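You operate a simulated robot arm through the tools that you are given. There is no shell and no other tool. Be economical: measure what you need, move in short steps, check, and stop when the job is done.

You are at the controls of a simulated two-armed robot. One attempt, no reset.

Task
Uncap the red valve, hold it steady, open its lever and stand it in the wash tray.
Fine: first lift it out of the blue tray onto the table; its cap goes in the wash tray too. Set down upright: what you pick out.

Only the result counts: the job must be done as asked and must still hold three seconds after the hand-in. Knocking over, shifting, dropping, spilling or breaking anything else fails it. A push-on lid holds only when it is set on centred and level and pressed home; a screw cap is set on level and turned clockwise until tight.

Robot
Two 7-joint arms with two-finger parallel grippers on one trunk, on a base that drives. Base frame: it is fixed to the floor where the robot stands at the start and does not move with it; the origin is under the middle of the robot, x ahead of it, y to its left, z up. Readings come in mm, degrees, newtons and seconds.
The left shoulder is at the start at [60, 143, 841], the right one opposite. With the tool pointing down near the work surface each hand reaches from about 100 to 660 mm from the robot's upright axis, wherever it stands, measured 20 degrees to its own side. Places, roughly: inside of the wash tray [1600, 200, 900]; lever of the red valve [700, 200, 1000]; table [1200, 100, 900]; wash tray [1500, 250, 1000]. Payload 1.57 kg a hand.
The tool frame of a hand sits at the grasp point between the pads (the TCP): z along the fingers, y along the line on which they close. The tips reach 30 mm beyond it. The gripper opens to 110 mm. The fingers are 24 mm wide and 12 mm thick; the gripper's body (48 by 112 mm) begins 78 mm behind the TCP.
Orientation is told as [roll, pitch, yaw] about the base's x, y, z axes, in that order, counted from this pose: with the fingers straight down and closing along the base's y, the tool's x points along the base's -x, its y along +y and its z along -z.

Tools
- The arms move only by the tool jog_arm. It takes "left_motion", "right_motion" or both (then of equal length, played together; a hand with none holds still); each is a list of rows, each an object of numbers (a shift or turn left out is 0, a gripper value left out holds the last): "wx", "wy", "wz": the turn, a rotation vector about the base's x, y, z in degrees; "tx", "ty", "tz": the shift along the base's x, y, z in mm; "hand": the gripper command, from -1 (shut) to 1 (fully open), values between in proportion. In form: [{"wx": .., "wy": .., "wz": .., "tx": .., "ty": .., "tz": .., "hand": ..}, ...]. A call has 1 to 10 rows; each row is the pose to reach, as a shift and turn from the pose commanded when the call began. Each row takes 0.2 s and may step no farther than 50 mm and 8.6 degrees from the row before; otherwise, or with a gripper value out of range, the whole call is refused. A pose out of reach is approached as far as the arm can. The call stops where the force on the tool passes 40 N (or 10 N more than at its start, if that is more) or the arm is blocked; 0.2 s more then pass. Each finger travels about 45 mm/s and halts on what it meets, pressing with about 38 N; the grip force reading is that of the motor and also rises with nothing between the fingers. The clock runs only during rows and for 0.2 s after the last one: add rows that repeat a pose to give the fingers time. The reply holds the time, the measured pose of the TCP, the force on the tool along the base axes, the opening and the grip force, in the units named above and with some noise, with the torque about the TCP (base axes, N m) and any sound that the robot's microphone picked up.
- Cameras (640 x 400 px; columns grow to the right, rows downward): "scene" is now at [55.6, 0.9, 1465.5]; the picture's right is [0.03, -1.00, 0.00], its down [-0.62, -0.02, -0.79] and it looks along [0.79, 0.02, -0.62] (base axes); focal length 287 px, centre (320, 200). "left" rides on the left gripper at [70, -16, -141] in its tool frame; the picture's right is [0.23, 0.97, 0.00], its down [-0.85, 0.20, -0.48] and it looks along [-0.47, 0.11, 0.88] (tool axes); focal length 222 px, centre (320, 200). "right" rides on the right gripper at [70, 16, -141] in its tool frame; the picture's right is [-0.23, 0.97, 0.00], its down [-0.85, -0.20, -0.48] and it looks along [-0.47, -0.11, 0.88] (tool axes); focal length 222 px, centre (320, 200). There is no depth. A picture from a camera that has moved, and an enlarged one, comes with that camera's place and axes in the base frame and with its lens.
- capture(camera): a new picture of that camera. No time passes.
- slide_trunk(by): slides the trunk up (or, below 0, down) by that many mm; the arms and the scene camera ride with it, the base frame stays. It gives what a move gives, with no picture.
- steer(legs): drives the robot by 1 to 6 legs, each [ahead, left, turn to the left] in mm, mm and degrees, along the robot's own axes; the way and the turn of a leg run together, so that a leg with both is an arc; at most 1500 mm and 180 degrees a leg. The arms and the cameras ride along, it lands a little off, and it stops where it bumps. It gives what a move gives.
- head_to(pan, tilt): turns the head with the scene camera to pan (to the left, within 86 degrees either way) and tilt (down, from -29 to 69), counted from straight ahead of the robot. It gives what a move gives.
- close_up(camera, box): a new picture of the part [left, top, right, bottom] of that camera's present view, enlarged. No time passes.
- sign_off(): hands the job in; it is judged then, once.

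Work in short steps. Places have to be worked out from the pictures, the camera data and where the tool is seen: move nearer, look again, correct. Check each grasp and each placing, and mend what went wrong. You have 120 turns and 92 pictures in all, those below and enlarged ones among them. Open the grippers and draw the arms clear of the work before you hand the job in, unless the task says otherwise; then end with one line.

The tools are called after ">>>" as a command line: name --argument value ..., lists and objects as JSON in quotes. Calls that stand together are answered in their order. jog_arm: Moves the arms, as the interface text tells. Its arguments: {"type":"object","properties":{"left_motion":{"type":"array"},"right_motion":{"type":"array"}},"required":[]} The other tools are called the same way: slide_trunk (by) slides the trunk up or down; steer (legs) drives the base; head_to (pan, tilt) turns the head that bears the scene camera; capture (camera) takes a picture; close_up (camera, box) takes an enlarged picture of a part of a camera's view; sign_off () hands the job in.

At the start:

```text
time_s: 0.0
left_eef_pos: [510.7, 335.8, 998.9]
left_ee_rot: [0.0, 0.1, 0.0]
left_contact_force: [-0.2, -0.2, -0.8]
left_wrist_torque: [0.01, -0.01, -0.01]
left_finger_gap: 110.0
left_gripper_force: 0.0
right_eef_pos: [513.3, -94.2, 999.1]
right_ee_rot: [0.0, -0.1, -0.1]
right_contact_force: [0.0, 0.5, 0.0]
right_wrist_torque: [-0.01, 0.0, 0.03]
right_finger_gap: 109.9
right_gripper_force: 0.2
trunk travel left (down, up): [-440.0, 150.0]
robot x, y, heading: [-3.4, -1.3, -0.1]
head pan, tilt: [1.8, 38.2]
```

scene: 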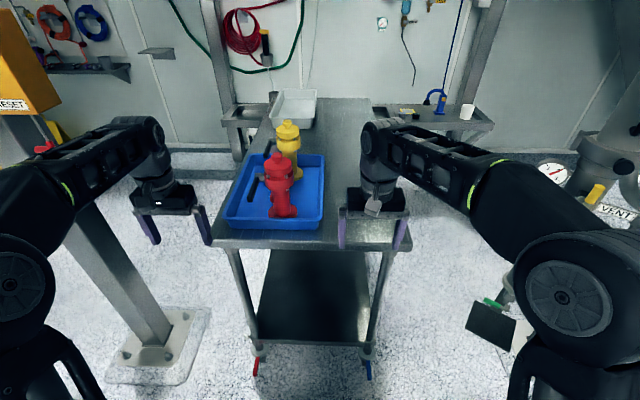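
right: 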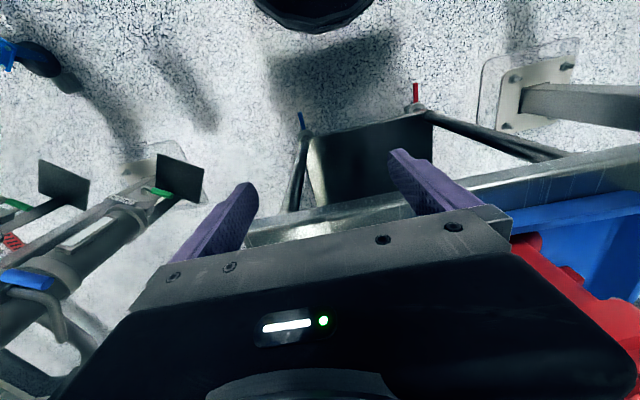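
left: 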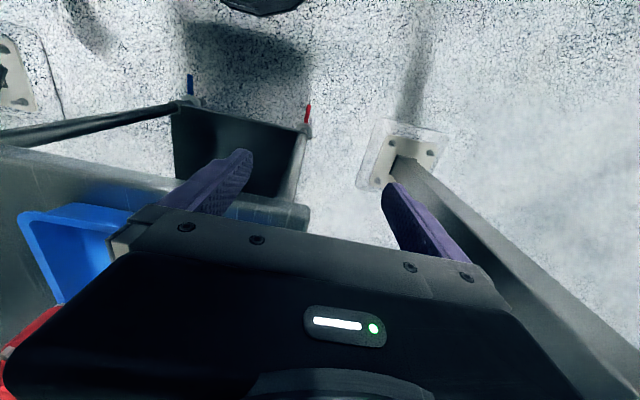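

I start with an enlarged view of the blue tray to see the red valve, its cap and lever.

>>> close_up --camera "scene" --box '[210, 110, 340, 250]'

>>> close_up --camera "scene" --box '[200, 70, 400, 195]'

```text
2.86 times, centred on (275, 180) of scene
camera zoom: at [55.6, 0.9, 1465.5], right [0.03, -1.0, 0.0], down [-0.62, -0.02, -0.79], along [0.79, 0.02, -0.62], focal length 820 px, centre (449, 257)
```

zoom: 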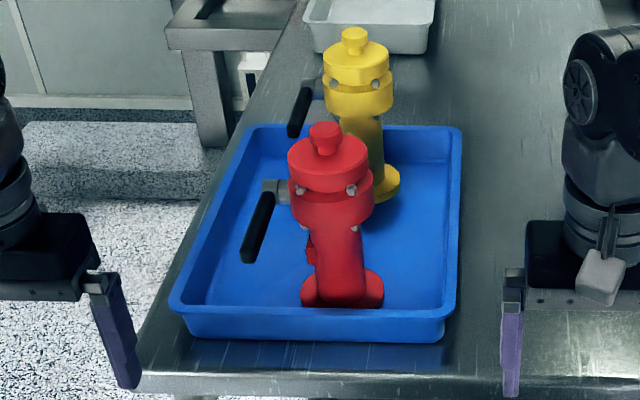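

```text
3.20 times, centred on (300, 132) of scene
camera zoom: at [55.6, 0.9, 1465.5], right [0.03, -1.0, 0.0], down [-0.62, -0.02, -0.79], along [0.79, 0.02, -0.62], focal length 918 px, centre (384, 416)
```

zoom: 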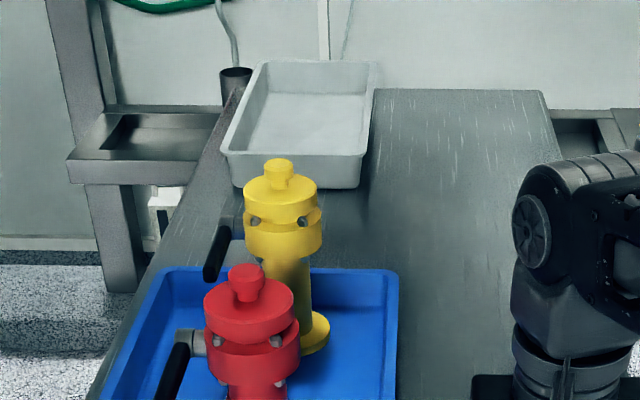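

The valve stands near [735,135] with lever horizontal toward me. Before planning the drive, I look around for free floor left and right of the table.

>>> head_to --pan 40 --tilt 30

>>> capture --camera "scene"

>>> head_to --pan -35 --tilt 30

>>> capture --camera "scene"

```text
time_s: 1.0
left_eef_pos: [510.6, 335.3, 999.3]
left_ee_rot: [0.0, 0.0, 0.0]
left_contact_force: [-0.1, 0.8, 0.2]
left_wrist_torque: [-0.01, 0.01, -0.04]
left_finger_gap: 110.1
left_gripper_force: 0.0
right_eef_pos: [514.0, -93.4, 999.8]
right_ee_rot: [-0.1, 0.0, -0.1]
right_contact_force: [-0.3, -0.6, 0.1]
right_wrist_torque: [-0.02, 0.01, 0.02]
right_finger_gap: 109.7
right_gripper_force: 0.1
trunk travel left (down, up): [-440.0, 150.0]
robot x, y, heading: [-1.3, 3.7, 0.1]
head pan, tilt: [40.0, 30.0]
```

```text
86 pictures are left
camera scene: at [38.8, 56.3, 1478.1], right [0.64, -0.77, 0.0], down [-0.38, -0.32, -0.87], along [0.66, 0.56, -0.5], focal length 287 px, centre (320, 200)
```

scene: 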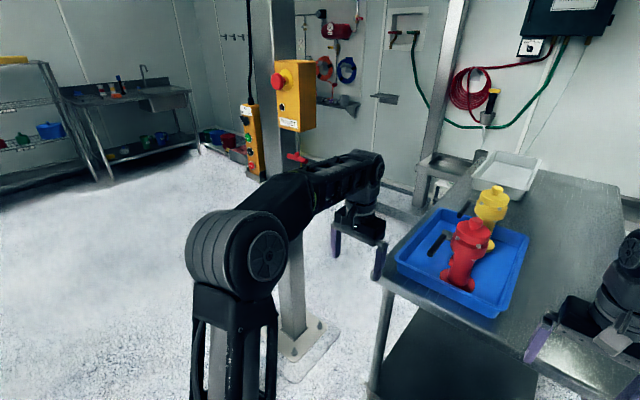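

```text
time_s: 2.5
left_eef_pos: [510.9, 336.6, 998.9]
left_ee_rot: [0.0, 0.0, 0.0]
left_contact_force: [0.1, -0.1, 0.9]
left_wrist_torque: [0.03, -0.01, 0.01]
left_finger_gap: 109.9
left_gripper_force: 0.1
right_eef_pos: [512.2, -94.3, 1000.4]
right_ee_rot: [0.0, 0.0, 0.0]
right_contact_force: [-0.4, 0.8, 0.5]
right_wrist_torque: [0.04, 0.01, 0.02]
right_finger_gap: 110.1
right_gripper_force: 0.0
trunk travel left (down, up): [-440.0, 150.0]
robot x, y, heading: [1.2, -1.6, 0.1]
head pan, tilt: [-35.0, 30.0]
```

```text
85 pictures are left
camera scene: at [43.6, -53.6, 1478.2], right [-0.57, -0.82, 0.0], down [-0.41, 0.29, -0.87], along [0.71, -0.5, -0.5], focal length 287 px, centre (320, 200)
```

scene: 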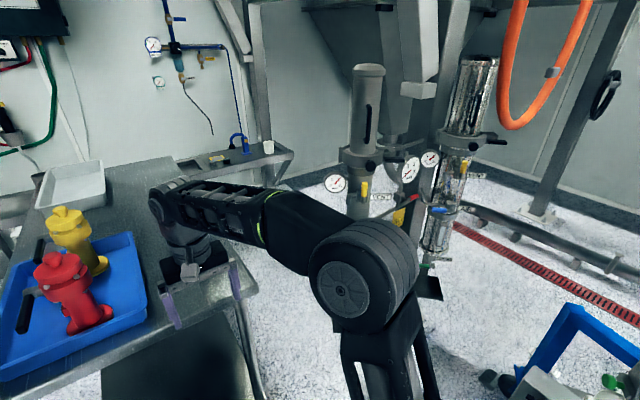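

The left side of the table (beyond the post near [690,750]) looks open, and from about [1130,620] facing the table both trays are within reach. I back off and go left first, then look again.

>>> steer --legs '[[-200, 0, 0], [0, 1400, 0]]'

>>> head_to --pan -10 --tilt 25

>>> capture --camera "scene"

```text
time_s: 10.3
left_eef_pos: [322.2, 1728.8, 1001.1]
left_ee_rot: [0.1, 0.0, 0.3]
left_contact_force: [-0.9, 0.2, 0.6]
left_wrist_torque: [-0.03, -0.01, 0.0]
left_finger_gap: 110.3
left_gripper_force: 0.0
right_eef_pos: [324.7, 1299.3, 1000.0]
right_ee_rot: [0.1, 0.0, 0.3]
right_contact_force: [-0.2, 0.3, -0.6]
right_wrist_torque: [0.03, -0.01, -0.02]
right_finger_gap: 110.3
right_gripper_force: 0.2
trunk travel left (down, up): [-440.0, 150.0]
robot x, y, heading: [-187.3, 1391.3, 0.4]
head pan, tilt: [-35.0, 30.0]
stopped in leg 2: the robot was blocked; the commanded pose is now the measured one
```

```text
time_s: 11.2
left_eef_pos: [320.7, 1728.0, 1000.9]
left_ee_rot: [0.0, -0.1, 0.2]
left_contact_force: [0.3, -0.2, -0.3]
left_wrist_torque: [0.01, 0.01, -0.01]
left_finger_gap: 110.1
left_gripper_force: 0.0
right_eef_pos: [323.5, 1297.8, 1000.6]
right_ee_rot: [0.1, 0.0, 0.3]
right_contact_force: [-0.5, 0.1, 0.1]
right_wrist_torque: [0.01, -0.01, 0.01]
right_finger_gap: 110.1
right_gripper_force: 0.0
trunk travel left (down, up): [-440.0, 150.0]
robot x, y, heading: [-187.9, 1389.0, 0.3]
head pan, tilt: [-10.0, 25.0]
```

```text
84 pictures are left
camera scene: at [-127.7, 1372.2, 1486.1], right [-0.17, -0.99, 0.0], down [-0.42, 0.07, -0.91], along [0.89, -0.15, -0.42], focal length 287 px, centre (320, 200)
```

scene: 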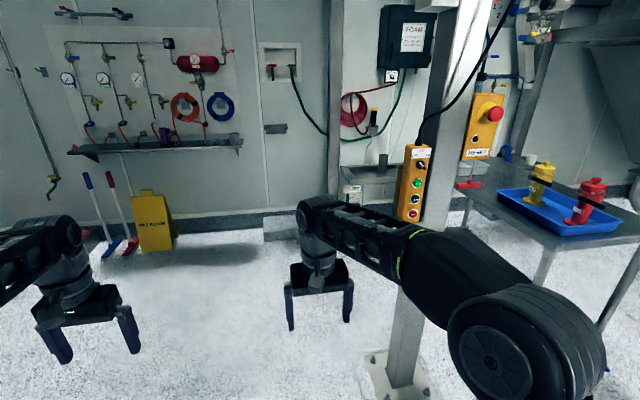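

The way ahead at y≈1390 is clear; the hanging pendant is near [666,936]. I drive ahead past it, then turn right toward the table.

>>> steer --legs '[[1430, 0, 0], [0, 0, -90]]'

>>> head_to --pan 0 --tilt 35

>>> capture --camera "scene"

```text
time_s: 22.1
left_eef_pos: [1572.7, 877.4, 1000.6]
left_ee_rot: [0.0, -0.2, -89.6]
left_contact_force: [1.0, -0.7, 1.5]
left_wrist_torque: [-0.04, 0.0, 0.01]
left_finger_gap: 110.0
left_gripper_force: 0.1
right_eef_pos: [1142.3, 874.4, 999.9]
right_ee_rot: [0.0, 0.0, -89.6]
right_contact_force: [0.1, -0.5, -0.1]
right_wrist_torque: [-0.01, 0.01, 0.0]
right_finger_gap: 109.9
right_gripper_force: 0.1
trunk travel left (down, up): [-440.0, 150.0]
robot x, y, heading: [1237.2, 1387.4, -89.6]
head pan, tilt: [-10.0, 25.0]
```

```text
time_s: 22.8
left_eef_pos: [1573.1, 877.5, 998.9]
left_ee_rot: [0.0, -0.1, -89.6]
left_contact_force: [1.0, -1.3, 0.0]
left_wrist_torque: [-0.01, 0.01, 0.02]
left_finger_gap: 110.1
left_gripper_force: 0.0
right_eef_pos: [1143.7, 873.9, 1000.8]
right_ee_rot: [0.0, 0.0, -89.7]
right_contact_force: [0.0, 0.7, 1.1]
right_wrist_torque: [0.0, -0.02, 0.04]
right_finger_gap: 110.2
right_gripper_force: 0.0
trunk travel left (down, up): [-440.0, 150.0]
robot x, y, heading: [1233.1, 1387.4, -89.8]
head pan, tilt: [0.0, 35.0]
```

```text
83 pictures are left
camera scene: at [1233.0, 1326.4, 1470.4], right [-1.0, -0.01, 0.0], down [0.0, 0.57, -0.82], along [0.0, -0.82, -0.57], focal length 287 px, centre (320, 200)
```

scene: 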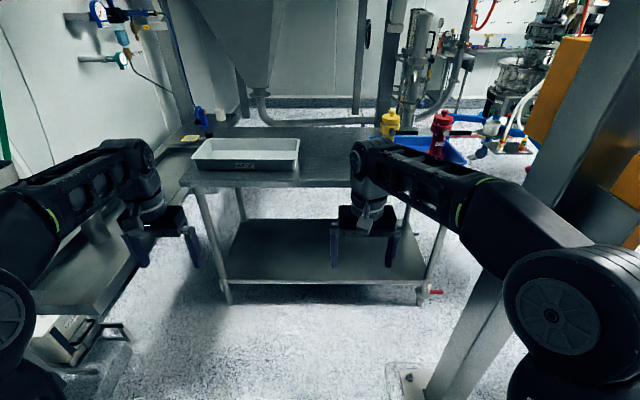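

The ledge on the left is low and beyond x≈2050, so the approach is free. I raise both hands a bit and drive up toward the table.

>>> jog_arm --left_motion '[{"tz": 45}, {"tz": 90}]' --right_motion '[{"tz": 45}, {"tz": 90}]'

>>> steer --legs '[[650, 0, 0]]'

>>> head_to --pan -20 --tilt 45

>>> capture --camera "scene"

```text
time_s: 23.4
left_eef_pos: [1572.3, 877.1, 1000.8]
left_ee_rot: [0.0, -0.1, -89.6]
left_contact_force: [-0.8, 0.1, -0.5]
left_wrist_torque: [-0.04, -0.01, -0.01]
left_finger_gap: 110.1
left_gripper_force: 0.1
left hand out of reach, approached as far as the arm can: row 1, 2
right_eef_pos: [1144.1, 873.6, 1012.3]
right_ee_rot: [0.0, 0.0, -89.7]
right_contact_force: [0.3, -0.1, -0.5]
right_wrist_torque: [-0.02, 0.05, 0.02]
right_finger_gap: 110.0
right_gripper_force: 0.1
right hand out of reach, approached as far as the arm can: row 1, 2
trunk travel left (down, up): [-440.0, 150.0]
robot x, y, heading: [1234.6, 1386.8, -89.7]
head pan, tilt: [0.0, 35.0]
```

```text
time_s: 27.1
left_eef_pos: [1582.6, 210.7, 999.2]
left_ee_rot: [-0.1, -0.1, -89.2]
left_contact_force: [-0.8, 0.4, -0.3]
left_wrist_torque: [0.01, 0.01, 0.01]
left_finger_gap: 110.0
left_gripper_force: 0.2
right_eef_pos: [1152.6, 203.0, 1011.5]
right_ee_rot: [0.1, -0.1, -89.3]
right_contact_force: [-0.3, -0.4, 0.6]
right_wrist_torque: [0.01, -0.01, 0.02]
right_finger_gap: 109.9
right_gripper_force: 0.1
trunk travel left (down, up): [-440.0, 150.0]
robot x, y, heading: [1237.2, 718.8, -89.4]
head pan, tilt: [0.0, 35.0]
```

```text
time_s: 27.9
left_eef_pos: [1582.4, 211.0, 1001.0]
left_ee_rot: [0.0, -0.2, -89.4]
left_contact_force: [-0.5, -0.9, 0.0]
left_wrist_torque: [0.0, -0.03, 0.0]
left_finger_gap: 110.1
left_gripper_force: 0.0
right_eef_pos: [1152.5, 204.0, 1011.8]
right_ee_rot: [0.0, -0.1, -89.2]
right_contact_force: [0.1, -1.2, 0.3]
right_wrist_torque: [-0.01, -0.01, 0.02]
right_finger_gap: 110.1
right_gripper_force: 0.2
trunk travel left (down, up): [-440.0, 150.0]
robot x, y, heading: [1242.8, 717.1, -89.2]
head pan, tilt: [-20.0, 45.0]
```

```text
82 pictures are left
camera scene: at [1211.5, 668.8, 1455.6], right [-0.94, 0.33, 0.0], down [0.23, 0.67, -0.71], along [-0.23, -0.67, -0.71], focal length 287 px, centre (320, 200)
```

scene: 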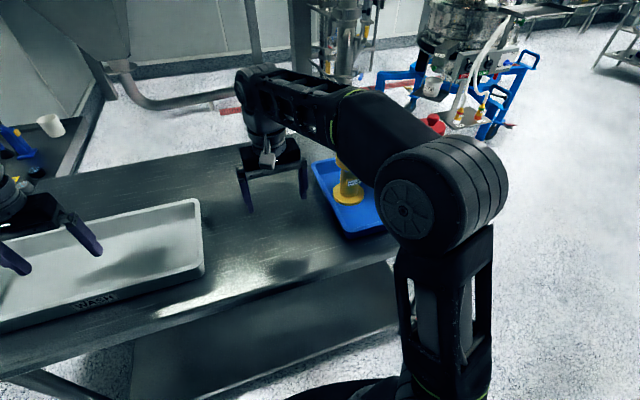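

The right arm is well clear of the post. I move closer and toward the blue tray so that both trays are within reach.

>>> steer --legs '[[90, -160, 0]]'

>>> head_to --pan -40 --tilt 45

>>> capture --camera "scene"

>>> capture --camera "right"

```text
time_s: 29.2
left_eef_pos: [1486.9, 122.7, 999.9]
left_ee_rot: [0.2, -0.2, -95.0]
left_contact_force: [0.7, 1.1, -0.8]
left_wrist_torque: [0.0, 0.02, 0.01]
left_finger_gap: 110.0
left_gripper_force: 0.1
right_eef_pos: [1058.4, 160.1, 1012.2]
right_ee_rot: [-0.1, -0.2, -95.1]
right_contact_force: [0.6, 0.7, 0.2]
right_wrist_torque: [-0.04, 0.0, 0.0]
right_finger_gap: 109.8
right_gripper_force: 0.0
trunk travel left (down, up): [-440.0, 150.0]
robot x, y, heading: [1195.1, 660.2, -95.0]
head pan, tilt: [-20.0, 45.0]
stopped in leg 1: the robot was blocked; the commanded pose is now the measured one
```

```text
time_s: 30.1
left_eef_pos: [1487.6, 121.8, 1000.0]
left_ee_rot: [0.2, -0.1, -95.0]
left_contact_force: [0.3, -0.7, 0.0]
left_wrist_torque: [0.02, -0.03, -0.04]
left_finger_gap: 110.1
left_gripper_force: 0.0
right_eef_pos: [1058.4, 159.7, 1011.1]
right_ee_rot: [0.0, -0.1, -95.1]
right_contact_force: [-0.1, 0.6, -0.2]
right_wrist_torque: [-0.01, 0.0, 0.03]
right_finger_gap: 110.1
right_gripper_force: 0.1
trunk travel left (down, up): [-440.0, 150.0]
robot x, y, heading: [1194.7, 662.7, -95.3]
head pan, tilt: [-40.0, 45.0]
```

```text
81 pictures are left
camera scene: at [1142.0, 632.2, 1455.6], right [-0.7, 0.71, 0.0], down [0.5, 0.5, -0.71], along [-0.5, -0.5, -0.71], focal length 287 px, centre (320, 200)
```

scene: 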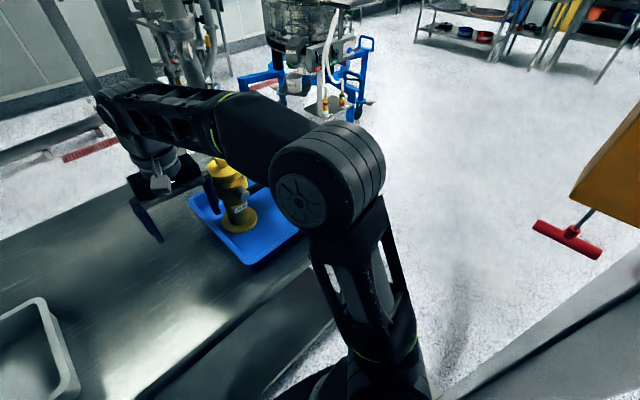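

```text
80 pictures are left
camera right: at [1081.0, 227.7, 1152.7], right [0.95, -0.31, 0.0], down [-0.28, -0.83, 0.48], along [-0.15, -0.46, -0.88], focal length 222 px, centre (320, 200)
```

right: 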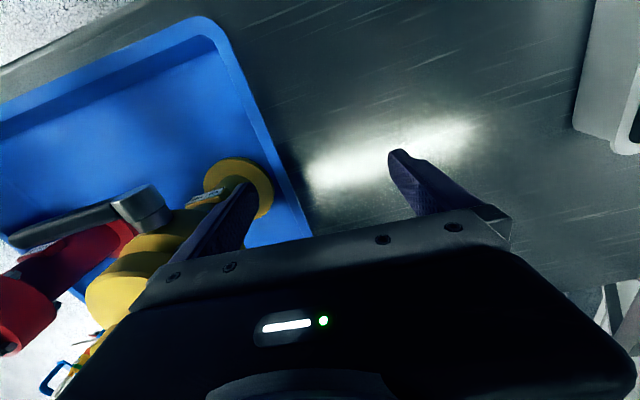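

The base was blocked by something; I look down on both sides to find what I touch.

>>> head_to --pan -80 --tilt 55

>>> capture --camera "scene"

>>> head_to --pan 0 --tilt 69

>>> capture --camera "scene"

```text
time_s: 31.1
left_eef_pos: [1487.3, 122.3, 1001.2]
left_ee_rot: [0.1, -0.2, -95.0]
left_contact_force: [0.0, 0.8, 0.2]
left_wrist_torque: [-0.05, 0.01, 0.01]
left_finger_gap: 110.0
left_gripper_force: 0.0
right_eef_pos: [1057.5, 159.9, 1012.2]
right_ee_rot: [0.0, -0.1, -95.1]
right_contact_force: [-0.1, 0.4, -0.3]
right_wrist_torque: [0.03, -0.02, 0.0]
right_finger_gap: 110.3
right_gripper_force: 0.1
trunk travel left (down, up): [-440.0, 150.0]
robot x, y, heading: [1196.9, 656.8, -95.2]
head pan, tilt: [-80.0, 55.0]
```

```text
79 pictures are left
camera scene: at [1127.8, 683.4, 1442.2], right [-0.08, 1.0, 0.0], down [0.82, 0.07, -0.57], along [-0.57, -0.05, -0.82], focal length 287 px, centre (320, 200)
```

scene: 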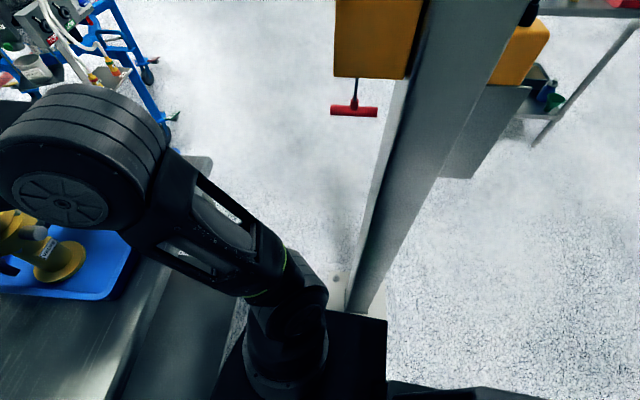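

```text
time_s: 32.7
left_eef_pos: [1487.7, 121.2, 1001.3]
left_ee_rot: [0.1, -0.1, -95.0]
left_contact_force: [0.4, -1.2, 0.7]
left_wrist_torque: [0.01, 0.0, 0.03]
left_finger_gap: 110.1
left_gripper_force: 0.0
right_eef_pos: [1057.5, 159.7, 1012.0]
right_ee_rot: [0.0, -0.1, -95.1]
right_contact_force: [0.5, -0.3, 0.0]
right_wrist_torque: [-0.01, 0.01, 0.02]
right_finger_gap: 110.0
right_gripper_force: 0.1
trunk travel left (down, up): [-440.0, 150.0]
robot x, y, heading: [1196.6, 663.7, -95.3]
head pan, tilt: [0.0, 68.8]
```

```text
78 pictures are left
camera scene: at [1194.5, 633.8, 1426.7], right [-1.0, 0.09, 0.0], down [0.09, 0.93, -0.36], along [-0.03, -0.36, -0.93], focal length 287 px, centre (320, 200)
```

scene: 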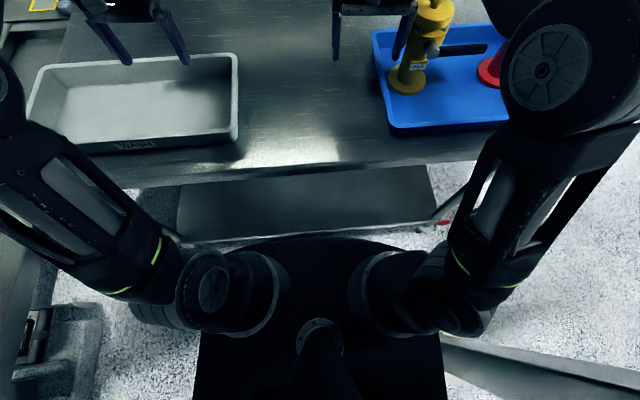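

The base touches the post's foot plate, so x≈1195 is the limit here; raising the trunk extends low reach. I back off a touch, raise the trunk and look with the head at the red valve.

>>> steer --legs '[[0, 15, 8]]'

>>> slide_trunk --by 148

>>> head_to --pan -35 --tilt 50

>>> capture --camera "scene"

```text
time_s: 33.7
left_eef_pos: [1573.3, 168.4, 1000.2]
left_ee_rot: [0.0, -0.1, -87.1]
left_contact_force: [-0.1, 0.6, 0.3]
left_wrist_torque: [-0.02, -0.01, 0.01]
left_finger_gap: 110.0
left_gripper_force: 0.1
right_eef_pos: [1144.1, 146.1, 1012.5]
right_ee_rot: [0.1, -0.2, -87.2]
right_contact_force: [0.5, 0.0, -1.1]
right_wrist_torque: [-0.02, 0.04, 0.01]
right_finger_gap: 110.3
right_gripper_force: 0.0
trunk travel left (down, up): [-440.0, 150.0]
robot x, y, heading: [1211.2, 664.1, -87.4]
head pan, tilt: [0.0, 68.8]
```

```text
time_s: 35.4
left_eef_pos: [1574.5, 166.5, 1146.5]
left_ee_rot: [0.1, -0.1, -87.1]
left_contact_force: [1.3, -0.2, -0.2]
left_wrist_torque: [-0.02, -0.04, -0.01]
left_finger_gap: 110.3
left_gripper_force: 0.1
right_eef_pos: [1144.3, 145.4, 1159.9]
right_ee_rot: [0.1, -0.1, -87.2]
right_contact_force: [0.2, -0.7, 0.3]
right_wrist_torque: [-0.01, 0.01, -0.01]
right_finger_gap: 109.9
right_gripper_force: 0.1
trunk travel left (down, up): [-588.0, 2.0]
robot x, y, heading: [1209.9, 660.5, -87.2]
head pan, tilt: [0.0, 68.8]
```

```text
time_s: 36.4
left_eef_pos: [1573.5, 167.0, 1148.7]
left_ee_rot: [0.1, -0.1, -87.2]
left_contact_force: [-1.2, 0.2, 0.2]
left_wrist_torque: [0.01, 0.01, -0.01]
left_finger_gap: 110.1
left_gripper_force: 0.1
right_eef_pos: [1142.2, 145.6, 1158.6]
right_ee_rot: [0.0, -0.1, -87.2]
right_contact_force: [0.0, -0.4, -0.1]
right_wrist_torque: [-0.01, 0.0, 0.0]
right_finger_gap: 110.0
right_gripper_force: 0.0
trunk travel left (down, up): [-588.0, 2.0]
robot x, y, heading: [1210.3, 661.1, -87.4]
head pan, tilt: [-35.0, 50.0]
```

```text
77 pictures are left
camera scene: at [1169.3, 624.1, 1596.6], right [-0.85, 0.53, 0.0], down [0.41, 0.65, -0.64], along [-0.34, -0.54, -0.77], focal length 287 px, centre (320, 200)
```

scene: 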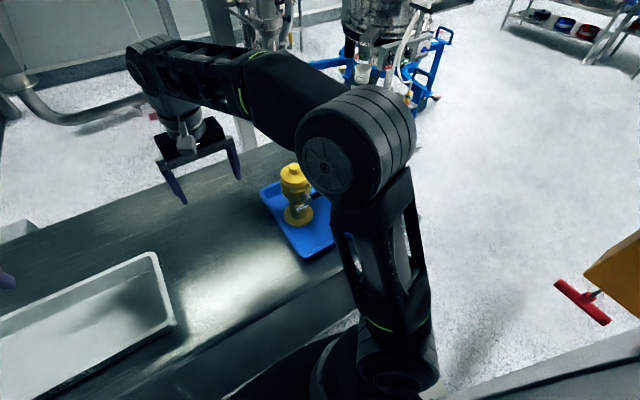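

The elbow hides the red valve, so I'll use the wrist camera. I plan a side grasp of the valve's column with tilted fingers; first draw the right hand back and yaw it toward the valve.

>>> jog_arm --right_motion '[{"wz": -8, "tx": -20, "ty": 25}, {"wz": -16, "tx": -45, "ty": 50}, {"wz": -24, "tx": -70, "ty": 75}, {"wz": -32, "tx": -95, "ty": 100}, {"wz": -40, "tx": -120, "ty": 125}, {"wz": -48, "tx": -142, "ty": 154}]'

>>> capture --camera "right"

```text
time_s: 37.8
left_eef_pos: [1573.7, 169.0, 1148.9]
left_ee_rot: [0.1, -0.1, -87.1]
left_contact_force: [-0.1, 0.2, 0.7]
left_wrist_torque: [-0.02, 0.01, 0.03]
left_finger_gap: 110.0
left_gripper_force: 0.2
right_eef_pos: [1001.5, 301.6, 1161.5]
right_ee_rot: [0.2, -0.2, -135.3]
right_contact_force: [0.2, 0.4, 0.9]
right_wrist_torque: [-0.05, 0.01, 0.01]
right_finger_gap: 110.0
right_gripper_force: 0.1
trunk travel left (down, up): [-588.0, 2.0]
robot x, y, heading: [1209.4, 658.8, -87.2]
head pan, tilt: [-35.0, 50.0]
```

```text
76 pictures are left
camera right: at [1063.6, 339.2, 1301.5], right [0.52, -0.85, 0.0], down [-0.75, -0.46, 0.48], along [-0.41, -0.25, -0.88], focal length 222 px, centre (320, 200)
```

right: 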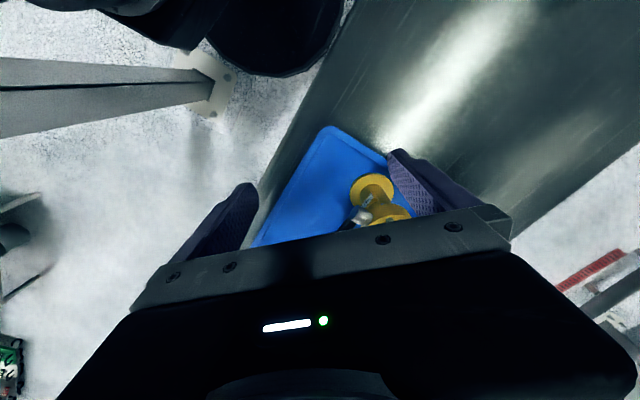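

The camera sits on the side that would end up below a tilted hand; I'd rather have it on top, so I yaw the right hand the other way round by 180°.

>>> jog_arm --right_motion '[{"wz": 8.5}, {"wz": 17}, {"wz": 25.5}, {"wz": 34}, {"wz": 42.5}, {"wz": 51}, {"wz": 59.5}, {"wz": 68}, {"wz": 76.5}, {"wz": 85}]'

>>> jog_arm --right_motion '[{"wz": 8.5}, {"wz": 17}, {"wz": 25.5}, {"wz": 34}, {"wz": 42.5}, {"wz": 51}, {"wz": 59.5}, {"wz": 68}, {"wz": 76.5}, {"wz": 85}]'

```text
time_s: 40.0
left_eef_pos: [1573.8, 167.7, 1148.6]
left_ee_rot: [0.0, -0.1, -87.1]
left_contact_force: [-0.2, 0.5, -0.7]
left_wrist_torque: [-0.01, -0.02, -0.02]
left_finger_gap: 109.9
left_gripper_force: 0.1
right_eef_pos: [1001.8, 298.2, 1159.8]
right_ee_rot: [0.0, -0.1, -50.1]
right_contact_force: [0.3, -0.7, 0.6]
right_wrist_torque: [0.0, 0.01, 0.01]
right_finger_gap: 109.9
right_gripper_force: 0.1
trunk travel left (down, up): [-588.0, 2.0]
robot x, y, heading: [1209.8, 659.9, -87.3]
head pan, tilt: [-35.0, 50.0]
```

```text
time_s: 42.2
left_eef_pos: [1573.9, 166.4, 1147.5]
left_ee_rot: [0.1, 0.0, -87.1]
left_contact_force: [-0.5, -0.4, -0.5]
left_wrist_torque: [0.0, -0.02, 0.0]
left_finger_gap: 109.9
left_gripper_force: 0.1
right_eef_pos: [1002.1, 299.1, 1159.8]
right_ee_rot: [0.1, -0.1, 35.0]
right_contact_force: [-0.8, 0.3, -0.4]
right_wrist_torque: [0.01, 0.02, -0.01]
right_finger_gap: 110.0
right_gripper_force: 0.1
trunk travel left (down, up): [-588.0, 2.0]
robot x, y, heading: [1213.1, 659.8, -87.3]
head pan, tilt: [-35.0, 50.0]
```

The wrist allows it. I finish the yaw to 45° and tilt the hand 60° toward the valve, then look.

>>> jog_arm --right_motion '[{"wz": 5}, {"wz": 10}]'

>>> jog_arm --right_motion '[{"wx": -6, "wy": 6}, {"wx": -12, "wy": 12}, {"wx": -18, "wy": 18}, {"wx": -24, "wy": 24}, {"wx": -30, "wy": 30}, {"wx": -36, "wy": 36}, {"wx": -42.4, "wy": 42.4}]'

>>> capture --camera "right"

```text
time_s: 42.8
left_eef_pos: [1572.8, 166.9, 1147.4]
left_ee_rot: [0.1, -0.1, -87.1]
left_contact_force: [0.8, -0.2, 0.0]
left_wrist_torque: [0.0, -0.01, 0.01]
left_finger_gap: 110.1
left_gripper_force: 0.1
right_eef_pos: [1001.8, 298.7, 1157.9]
right_ee_rot: [0.0, -0.2, 44.9]
right_contact_force: [0.6, 0.1, 1.1]
right_wrist_torque: [0.01, 0.01, -0.02]
right_finger_gap: 110.3
right_gripper_force: 0.0
trunk travel left (down, up): [-588.0, 2.0]
robot x, y, heading: [1207.7, 662.2, -87.1]
head pan, tilt: [-35.0, 50.0]
```

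```text
refused: row 7 steps farther than a row can; nothing moved
```

```text
75 pictures are left
camera right: at [941.4, 260.4, 1300.5], right [-0.53, 0.85, 0.0], down [0.75, 0.46, 0.48], along [0.41, 0.25, -0.88], focal length 222 px, centre (320, 200)
```

right: 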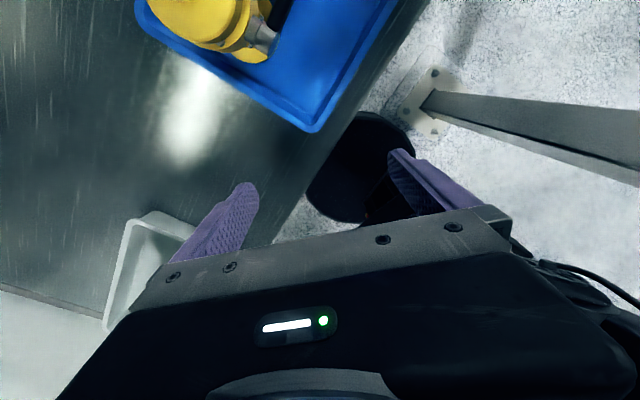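

Row limit slightly exceeded; I repeat the tilt in even 5.9° components.

>>> jog_arm --right_motion '[{"wx": -6, "wy": 6}, {"wx": -12, "wy": 12}, {"wx": -18, "wy": 18}, {"wx": -24, "wy": 24}, {"wx": -30, "wy": 30}, {"wx": -36, "wy": 36}, {"wx": -42, "wy": 42}]'

>>> capture --camera "right"

```text
time_s: 44.4
left_eef_pos: [1573.4, 167.1, 1147.5]
left_ee_rot: [0.0, 0.0, -87.1]
left_contact_force: [0.3, 0.0, -0.4]
left_wrist_torque: [-0.02, 0.0, -0.03]
left_finger_gap: 109.9
left_gripper_force: 0.0
right_eef_pos: [1008.7, 290.0, 1164.2]
right_ee_rot: [-0.1, 59.4, 44.7]
right_contact_force: [-0.3, -0.3, 0.8]
right_wrist_torque: [0.02, 0.01, 0.0]
right_finger_gap: 110.2
right_gripper_force: 0.1
right hand out of reach, approached as far as the arm can: row 7
trunk travel left (down, up): [-588.0, 2.0]
robot x, y, heading: [1213.0, 659.9, -87.5]
head pan, tilt: [-35.0, 50.0]
```

```text
74 pictures are left
camera right: at [1058.8, 363.5, 1296.3], right [-0.6, 0.77, -0.2], down [0.74, 0.46, -0.49], along [-0.29, -0.44, -0.85], focal length 222 px, centre (320, 200)
```

right: 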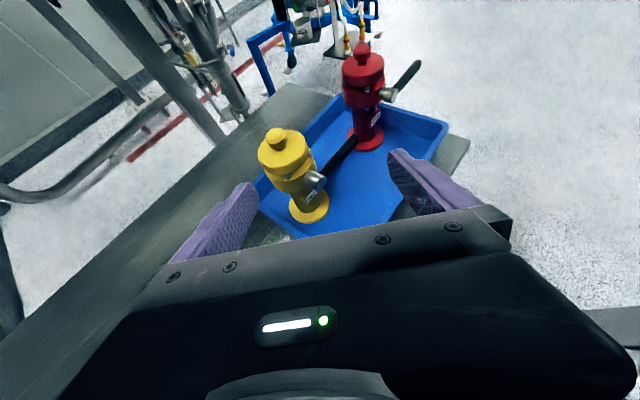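

Excellent view: the red valve is near [725,140]. I enlarge it to read its cap, lever and any markings.

>>> close_up --camera "right" --box '[300, 25, 460, 165]'

>>> close_up --camera "right" --box '[230, 100, 370, 230]'

```text
2.86 times, centred on (380, 95) of right
camera zoom: at [1058.8, 363.5, 1296.3], right [-0.6, 0.77, -0.2], down [0.74, 0.46, -0.49], along [-0.29, -0.44, -0.85], focal length 635 px, centre (149, 500)
```

zoom: 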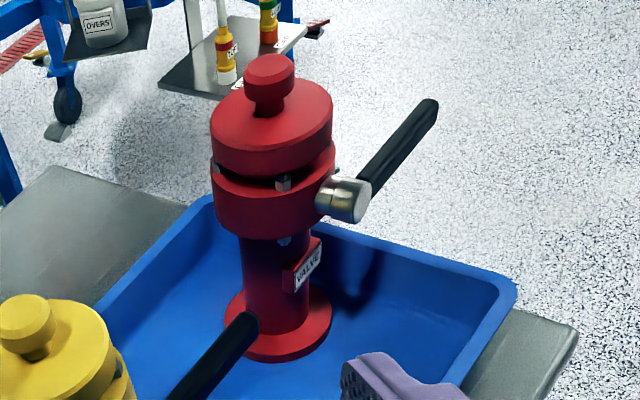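

```text
3.08 times, centred on (300, 165) of right
camera zoom: at [1058.8, 363.5, 1296.3], right [-0.6, 0.77, -0.2], down [0.74, 0.46, -0.49], along [-0.29, -0.44, -0.85], focal length 684 px, centre (382, 308)
```

zoom: 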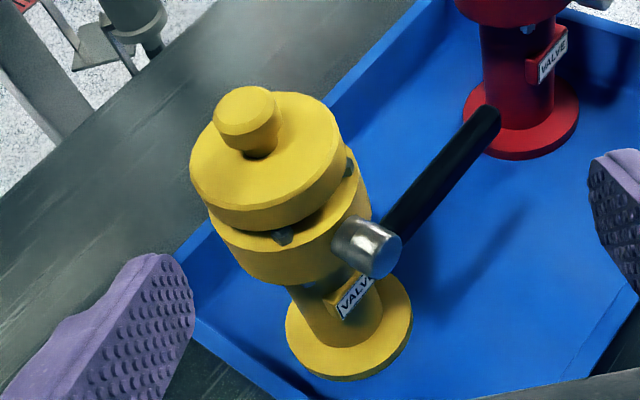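

The hub stub faces me with its handle pointing to −x; the yellow valve's handle tip is near [832,190]. I'll enter from the robot side, d≈(−0.3,−0.95), nearly level at z≈942; first a pre-grasp with the fingers part open.

>>> jog_arm --right_motion '[{"wz": 4.7, "tx": -40, "ty": -2, "tz": -10, "hand": 0.5}, {"wz": 9.4, "tx": -80, "ty": -4, "tz": -20}, {"wz": 14, "tx": -120, "ty": -6, "tz": -40}, {"wz": 18.7, "tx": -160, "ty": -8, "tz": -60}, {"wz": 23.4, "tx": -200, "ty": -10, "tz": -80}, {"wz": 28, "tx": -238, "ty": -12, "tz": -100}, {"wz": 28, "tx": -238, "ty": -12, "tz": -114}]'

>>> jog_arm --right_motion '[{"wx": -7, "wy": 2.2, "tz": -10}, {"wx": -14.3, "wy": 4.5, "tz": -20}]'

>>> capture --camera "right"

```text
time_s: 46.0
left_eef_pos: [1574.5, 165.2, 1147.3]
left_ee_rot: [0.0, 0.0, -87.1]
left_contact_force: [1.2, -0.5, -0.1]
left_wrist_torque: [-0.02, 0.01, 0.0]
left_finger_gap: 110.1
left_gripper_force: 0.0
right_eef_pos: [740.5, 264.1, 1055.0]
right_ee_rot: [-0.1, 59.3, 72.9]
right_contact_force: [-0.6, 0.1, -0.2]
right_wrist_torque: [0.0, -0.04, -0.01]
right_finger_gap: 82.6
right_gripper_force: 0.0
right hand out of reach, approached as far as the arm can: row 1, 2, 3, 4, 5, 6, 7
trunk travel left (down, up): [-588.0, 2.0]
robot x, y, heading: [1213.2, 659.0, -87.2]
head pan, tilt: [-35.0, 50.0]
```

```text
time_s: 46.8
left_eef_pos: [1603.8, 158.0, 1141.2]
left_ee_rot: [-0.8, 0.2, -86.5]
left_contact_force: [-0.9, 0.0, -1.3]
left_wrist_torque: [0.03, 0.03, 0.02]
left_finger_gap: 110.4
left_gripper_force: 0.0
right_eef_pos: [745.7, 242.9, 1036.8]
right_ee_rot: [6.8, 73.8, 79.3]
right_contact_force: [0.0, -0.4, -1.0]
right_wrist_torque: [0.01, 0.02, -0.08]
right_finger_gap: 82.6
right_gripper_force: 0.1
right hand out of reach, approached as far as the arm can: row 1, 2
trunk travel left (down, up): [-588.0, 2.0]
robot x, y, heading: [1225.3, 653.6, -86.9]
head pan, tilt: [-35.0, 50.0]
stopped in row 2 (right hand): the arm was blocked; the commanded pose is now the measured one
```

```text
71 pictures are left
camera right: at [767.6, 357.9, 1143.6], right [-0.92, 0.35, -0.19], down [0.37, 0.61, -0.69], along [-0.13, -0.71, -0.69], focal length 222 px, centre (320, 200)
```

right: 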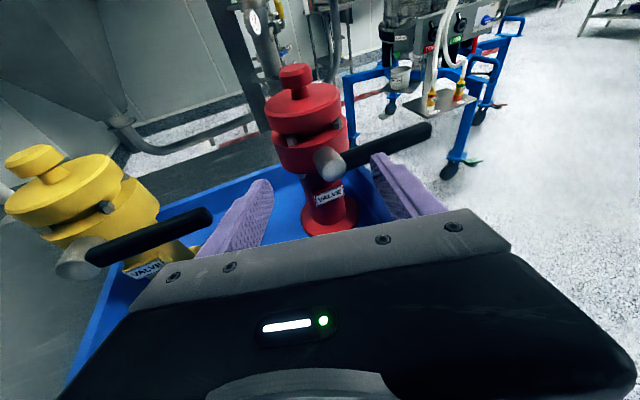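

The right arm was blocked and the base got pushed to +x, so something of the arm touches—probably the post. I look to the right.

>>> head_to --pan -65 --tilt 35

>>> capture --camera "scene"

```text
time_s: 47.8
left_eef_pos: [1605.4, 160.0, 1140.6]
left_ee_rot: [-0.9, 0.2, -86.2]
left_contact_force: [-0.2, 0.5, -0.3]
left_wrist_torque: [-0.01, 0.01, 0.04]
left_finger_gap: 110.2
left_gripper_force: 0.1
right_eef_pos: [746.6, 242.1, 1037.0]
right_ee_rot: [5.7, 73.9, 78.6]
right_contact_force: [-0.3, 0.3, -0.5]
right_wrist_torque: [0.0, -0.04, -0.04]
right_finger_gap: 82.4
right_gripper_force: 0.0
trunk travel left (down, up): [-588.0, 2.0]
robot x, y, heading: [1218.3, 652.1, -86.3]
head pan, tilt: [-65.0, 35.0]
```

```text
70 pictures are left
camera scene: at [1175.5, 633.7, 1620.3], right [-0.48, 0.88, 0.01], down [0.48, 0.28, -0.83], along [-0.73, -0.39, -0.56], focal length 287 px, centre (320, 200)
```

scene: 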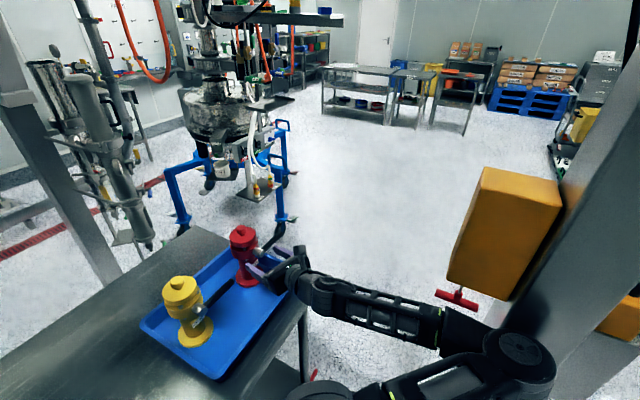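

The elbow has swung out against the post; picking from this side is awkward. I'll retract the hand up and back toward the middle, then go back to the table's front end and pick from there.

>>> jog_arm --right_motion '[{"tz": 30, "ty": 10}, {"tz": 60, "ty": 15}, {"tz": 80, "ty": 20, "tx": 30, "wz": -8}, {"tz": 95, "ty": 25, "tx": 70, "wz": -16}, {"tz": 105, "ty": 25, "tx": 110, "wz": -24}, {"tz": 115, "ty": 25, "tx": 155, "wz": -32}, {"tz": 115, "ty": 25, "tx": 200, "wz": -38}]'

>>> capture --camera "scene"

```text
time_s: 49.6
left_eef_pos: [1583.7, 163.7, 1152.7]
left_ee_rot: [0.4, -0.3, -85.6]
left_contact_force: [0.1, 0.7, 0.9]
left_wrist_torque: [-0.03, -0.04, 0.01]
left_finger_gap: 109.9
left_gripper_force: 0.0
right_eef_pos: [882.9, 241.7, 1153.5]
right_ee_rot: [-13.9, 66.4, 14.0]
right_contact_force: [-0.5, 0.0, -0.3]
right_wrist_torque: [0.0, 0.01, 0.01]
right_finger_gap: 82.5
right_gripper_force: 0.0
right hand out of reach, approached as far as the arm can: row 1, 2, 3, 4, 5, 6, 7
trunk travel left (down, up): [-588.0, 2.0]
robot x, y, heading: [1211.8, 644.4, -86.0]
head pan, tilt: [-65.0, 35.0]
stopped in row 7 (right hand): the arm was blocked; the commanded pose is now the measured one
```

```text
69 pictures are left
camera scene: at [1132.1, 634.2, 1618.6], right [-0.49, 0.87, 0.0], down [0.5, 0.28, -0.82], along [-0.71, -0.4, -0.57], focal length 287 px, centre (320, 200)
```

scene: 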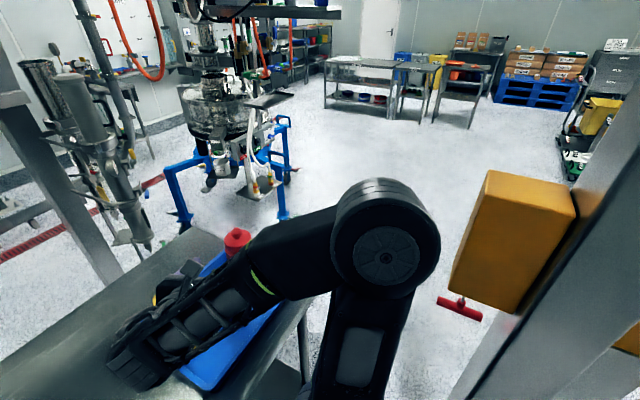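

The elbow is off the post now but the move again reported a block; I check through the wrist camera.

>>> capture --camera "right"

>>> head_to --pan -30 --tilt 55

>>> capture --camera "scene"

```text
68 pictures are left
camera right: at [960.9, 312.5, 1270.9], right [-0.35, 0.89, -0.3], down [0.81, 0.12, -0.58], along [-0.48, -0.45, -0.76], focal length 222 px, centre (320, 200)
```

right: 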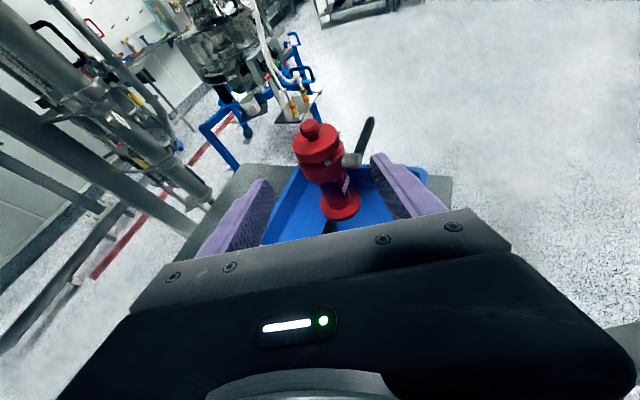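

```text
time_s: 50.6
left_eef_pos: [1587.0, 159.2, 1148.5]
left_ee_rot: [0.4, -0.1, -85.5]
left_contact_force: [0.3, -0.2, 0.2]
left_wrist_torque: [0.01, 0.0, 0.04]
left_finger_gap: 110.2
left_gripper_force: 0.0
right_eef_pos: [882.6, 237.5, 1153.9]
right_ee_rot: [-13.6, 66.6, 14.4]
right_contact_force: [0.2, -0.4, -0.7]
right_wrist_torque: [-0.02, 0.02, 0.02]
right_finger_gap: 82.6
right_gripper_force: 0.1
trunk travel left (down, up): [-588.0, 2.0]
robot x, y, heading: [1216.9, 643.3, -85.7]
head pan, tilt: [-30.0, 55.0]
```

```text
67 pictures are left
camera scene: at [1180.3, 607.4, 1590.2], right [-0.9, 0.44, 0.0], down [0.36, 0.74, -0.57], along [-0.25, -0.52, -0.82], focal length 287 px, centre (320, 200)
```

scene: 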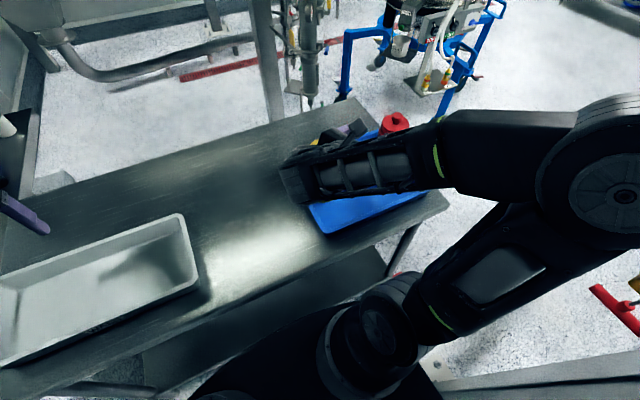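

Nothing is touching and both valves still stand. I bring the right hand back to a tool-down pose near the robot, step by step.

>>> jog_arm --right_motion '[{"wx": 4.1, "wy": -7.33, "tx": 15, "ty": 8}, {"wx": 8.2, "wy": -14.7, "tx": 30, "ty": 16}, {"wx": 12.3, "wy": -22, "tx": 45, "ty": 24}, {"wx": 16.4, "wy": -29.3, "tx": 60, "ty": 32}, {"wx": 20.5, "wy": -36.6, "tx": 75, "ty": 40}, {"wx": 24.6, "wy": -44, "tx": 90, "ty": 48}, {"wx": 28.7, "wy": -51.3, "tx": 105, "ty": 56}, {"wx": 32.8, "wy": -58.6, "tx": 117, "ty": 60}]'

>>> jog_arm --right_motion '[{"wz": -8.5}, {"wz": -17}, {"wz": -25.5}, {"wz": -34}, {"wz": -42.5}, {"wz": -51}, {"wz": -59.5}, {"wz": -68}, {"wz": -76.5}, {"wz": -85}]'

```text
time_s: 52.4
left_eef_pos: [1585.3, 159.0, 1149.1]
left_ee_rot: [0.3, -0.1, -85.4]
left_contact_force: [0.0, 0.0, 0.8]
left_wrist_torque: [-0.01, 0.03, -0.01]
left_finger_gap: 109.9
left_gripper_force: 0.1
right_eef_pos: [999.2, 299.1, 1152.3]
right_ee_rot: [0.0, -0.1, 23.4]
right_contact_force: [1.2, 0.1, 0.5]
right_wrist_torque: [0.0, 0.03, -0.02]
right_finger_gap: 82.6
right_gripper_force: 0.1
trunk travel left (down, up): [-588.0, 2.0]
robot x, y, heading: [1213.6, 648.3, -85.8]
head pan, tilt: [-30.0, 55.0]
```

```text
time_s: 54.6
left_eef_pos: [1586.0, 160.5, 1150.5]
left_ee_rot: [0.2, 0.0, -85.5]
left_contact_force: [-0.1, 0.4, 0.1]
left_wrist_torque: [-0.01, -0.01, -0.02]
left_finger_gap: 109.9
left_gripper_force: 0.0
right_eef_pos: [999.2, 297.7, 1153.4]
right_ee_rot: [0.2, 0.1, -61.8]
right_contact_force: [0.3, -0.4, 0.4]
right_wrist_torque: [0.01, -0.02, -0.01]
right_finger_gap: 82.5
right_gripper_force: 0.1
trunk travel left (down, up): [-588.0, 2.0]
robot x, y, heading: [1214.5, 644.6, -86.2]
head pan, tilt: [-30.0, 55.0]
```

Right hand is neutral. I drive back around to the front end of the table along the proven route.

>>> steer --legs '[[-715, 0, 0], [0, 0, 86], [-1370, 0, 0]]'

>>> steer --legs '[[0, -1380, 0]]'

```text
time_s: 57.3
left_eef_pos: [1633.7, 635.5, 1151.1]
left_ee_rot: [0.3, -0.3, -76.4]
left_contact_force: [0.0, 0.8, 0.9]
left_wrist_torque: [-0.14, -0.01, 0.02]
left_finger_gap: 109.9
left_gripper_force: 0.0
right_eef_pos: [1034.6, 679.0, 1154.1]
right_ee_rot: [-0.1, -0.1, -52.6]
right_contact_force: [0.2, 1.0, -0.1]
right_wrist_torque: [-0.06, -0.04, 0.01]
right_finger_gap: 82.4
right_gripper_force: 0.0
trunk travel left (down, up): [-588.0, 2.0]
robot x, y, heading: [1194.5, 1053.3, -76.8]
head pan, tilt: [-30.0, 55.0]
stopped in leg 1: the robot was blocked; the commanded pose is now the measured one
```

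```text
time_s: 58.9
left_eef_pos: [1626.1, 614.4, 1147.9]
left_ee_rot: [0.3, -0.1, -77.7]
left_contact_force: [-0.1, -0.4, -0.1]
left_wrist_torque: [-0.01, -0.01, 0.0]
left_finger_gap: 110.0
left_gripper_force: 0.0
right_eef_pos: [1028.4, 672.2, 1152.2]
right_ee_rot: [0.1, 0.1, -53.9]
right_contact_force: [0.2, 0.7, -0.7]
right_wrist_torque: [-0.02, 0.02, 0.03]
right_finger_gap: 82.7
right_gripper_force: 0.1
trunk travel left (down, up): [-588.0, 2.0]
robot x, y, heading: [1194.3, 1044.0, -78.3]
head pan, tilt: [-30.0, 55.0]
stopped in leg 1: the robot was blocked; the commanded pose is now the measured one
```

Blocked on the right side while backing—likely the right elbow near the control box on the post. I look.

>>> head_to --pan -80 --tilt 35

>>> capture --camera "scene"

```text
time_s: 60.1
left_eef_pos: [1625.3, 614.4, 1147.7]
left_ee_rot: [0.3, 0.0, -77.7]
left_contact_force: [-0.1, 0.4, -0.2]
left_wrist_torque: [-0.02, 0.0, 0.01]
left_finger_gap: 109.9
left_gripper_force: 0.1
right_eef_pos: [1028.8, 671.8, 1153.3]
right_ee_rot: [0.2, 0.2, -53.8]
right_contact_force: [0.6, -0.1, 0.0]
right_wrist_torque: [0.0, -0.01, -0.01]
right_finger_gap: 82.5
right_gripper_force: 0.2
trunk travel left (down, up): [-588.0, 2.0]
robot x, y, heading: [1192.9, 1043.3, -78.3]
head pan, tilt: [-80.0, 35.0]
```

```text
66 pictures are left
camera scene: at [1104.9, 1039.1, 1618.4], right [-0.37, 0.93, 0.0], down [0.53, 0.21, -0.82], along [-0.76, -0.31, -0.57], focal length 287 px, centre (320, 200)
```

scene: 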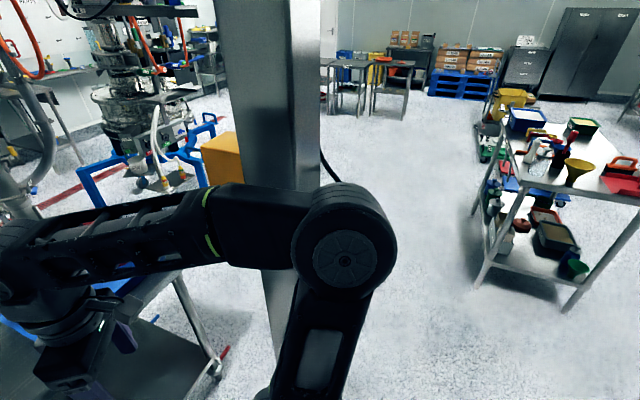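

The elbow is up against the pendant/post line. I shift left 200 mm away from it, then back out, and look again.

>>> steer --legs '[[0, 200, -8]]'

>>> capture --camera "scene"

```text
time_s: 61.7
left_eef_pos: [1758.6, 583.6, 1147.9]
left_ee_rot: [0.2, 0.1, -85.8]
left_contact_force: [0.4, -0.5, -1.3]
left_wrist_torque: [-0.01, 0.04, -0.01]
left_finger_gap: 110.2
left_gripper_force: 0.1
right_eef_pos: [1175.2, 726.3, 1153.2]
right_ee_rot: [0.1, 0.2, -62.0]
right_contact_force: [-0.7, -0.2, -0.2]
right_wrist_torque: [0.03, 0.01, 0.03]
right_finger_gap: 82.5
right_gripper_force: 0.0
trunk travel left (down, up): [-588.0, 2.0]
robot x, y, heading: [1391.7, 1073.3, -86.1]
head pan, tilt: [-80.0, 35.0]
```

```text
65 pictures are left
camera scene: at [1303.8, 1079.0, 1618.5], right [-0.24, 0.97, 0.0], down [0.56, 0.14, -0.82], along [-0.8, -0.2, -0.57], focal length 287 px, centre (320, 200)
```

scene: 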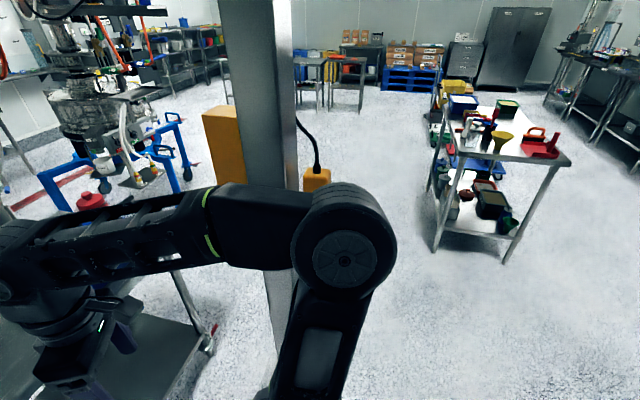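

The elbow sticks out too far in this pose. I return the right hand to its compact start pose relative to the robot and look again.

>>> jog_arm --right_motion '[{"wz": -4, "tx": 26, "ty": -28}, {"wz": -8, "tx": 53, "ty": -56}, {"wz": -12, "tx": 79, "ty": -84}, {"wz": -16, "tx": 105, "ty": -112}, {"wz": -20, "tx": 132, "ty": -140}, {"wz": -24, "tx": 158, "ty": -170}]'

>>> capture --camera "scene"

```text
time_s: 63.1
left_eef_pos: [1759.5, 583.0, 1147.2]
left_ee_rot: [0.2, 0.1, -85.8]
left_contact_force: [0.5, 0.2, -0.9]
left_wrist_torque: [0.07, 0.02, 0.03]
left_finger_gap: 109.8
left_gripper_force: 0.0
right_eef_pos: [1333.6, 555.9, 1154.4]
right_ee_rot: [0.0, 0.1, -86.1]
right_contact_force: [0.7, -0.3, -0.9]
right_wrist_torque: [0.04, 0.05, 0.03]
right_finger_gap: 82.5
right_gripper_force: 0.0
trunk travel left (down, up): [-588.0, 2.0]
robot x, y, heading: [1390.8, 1069.1, -86.2]
head pan, tilt: [-80.0, 35.0]
```

```text
64 pictures are left
camera scene: at [1304.9, 1078.3, 1618.5], right [-0.24, 0.97, 0.0], down [0.56, 0.14, -0.82], along [-0.8, -0.2, -0.57], focal length 287 px, centre (320, 200)
```

scene: 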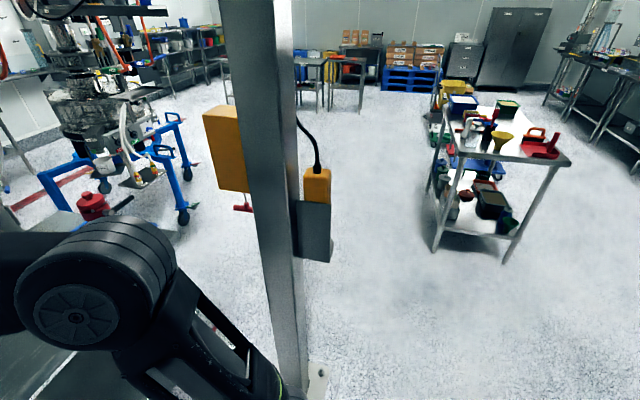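

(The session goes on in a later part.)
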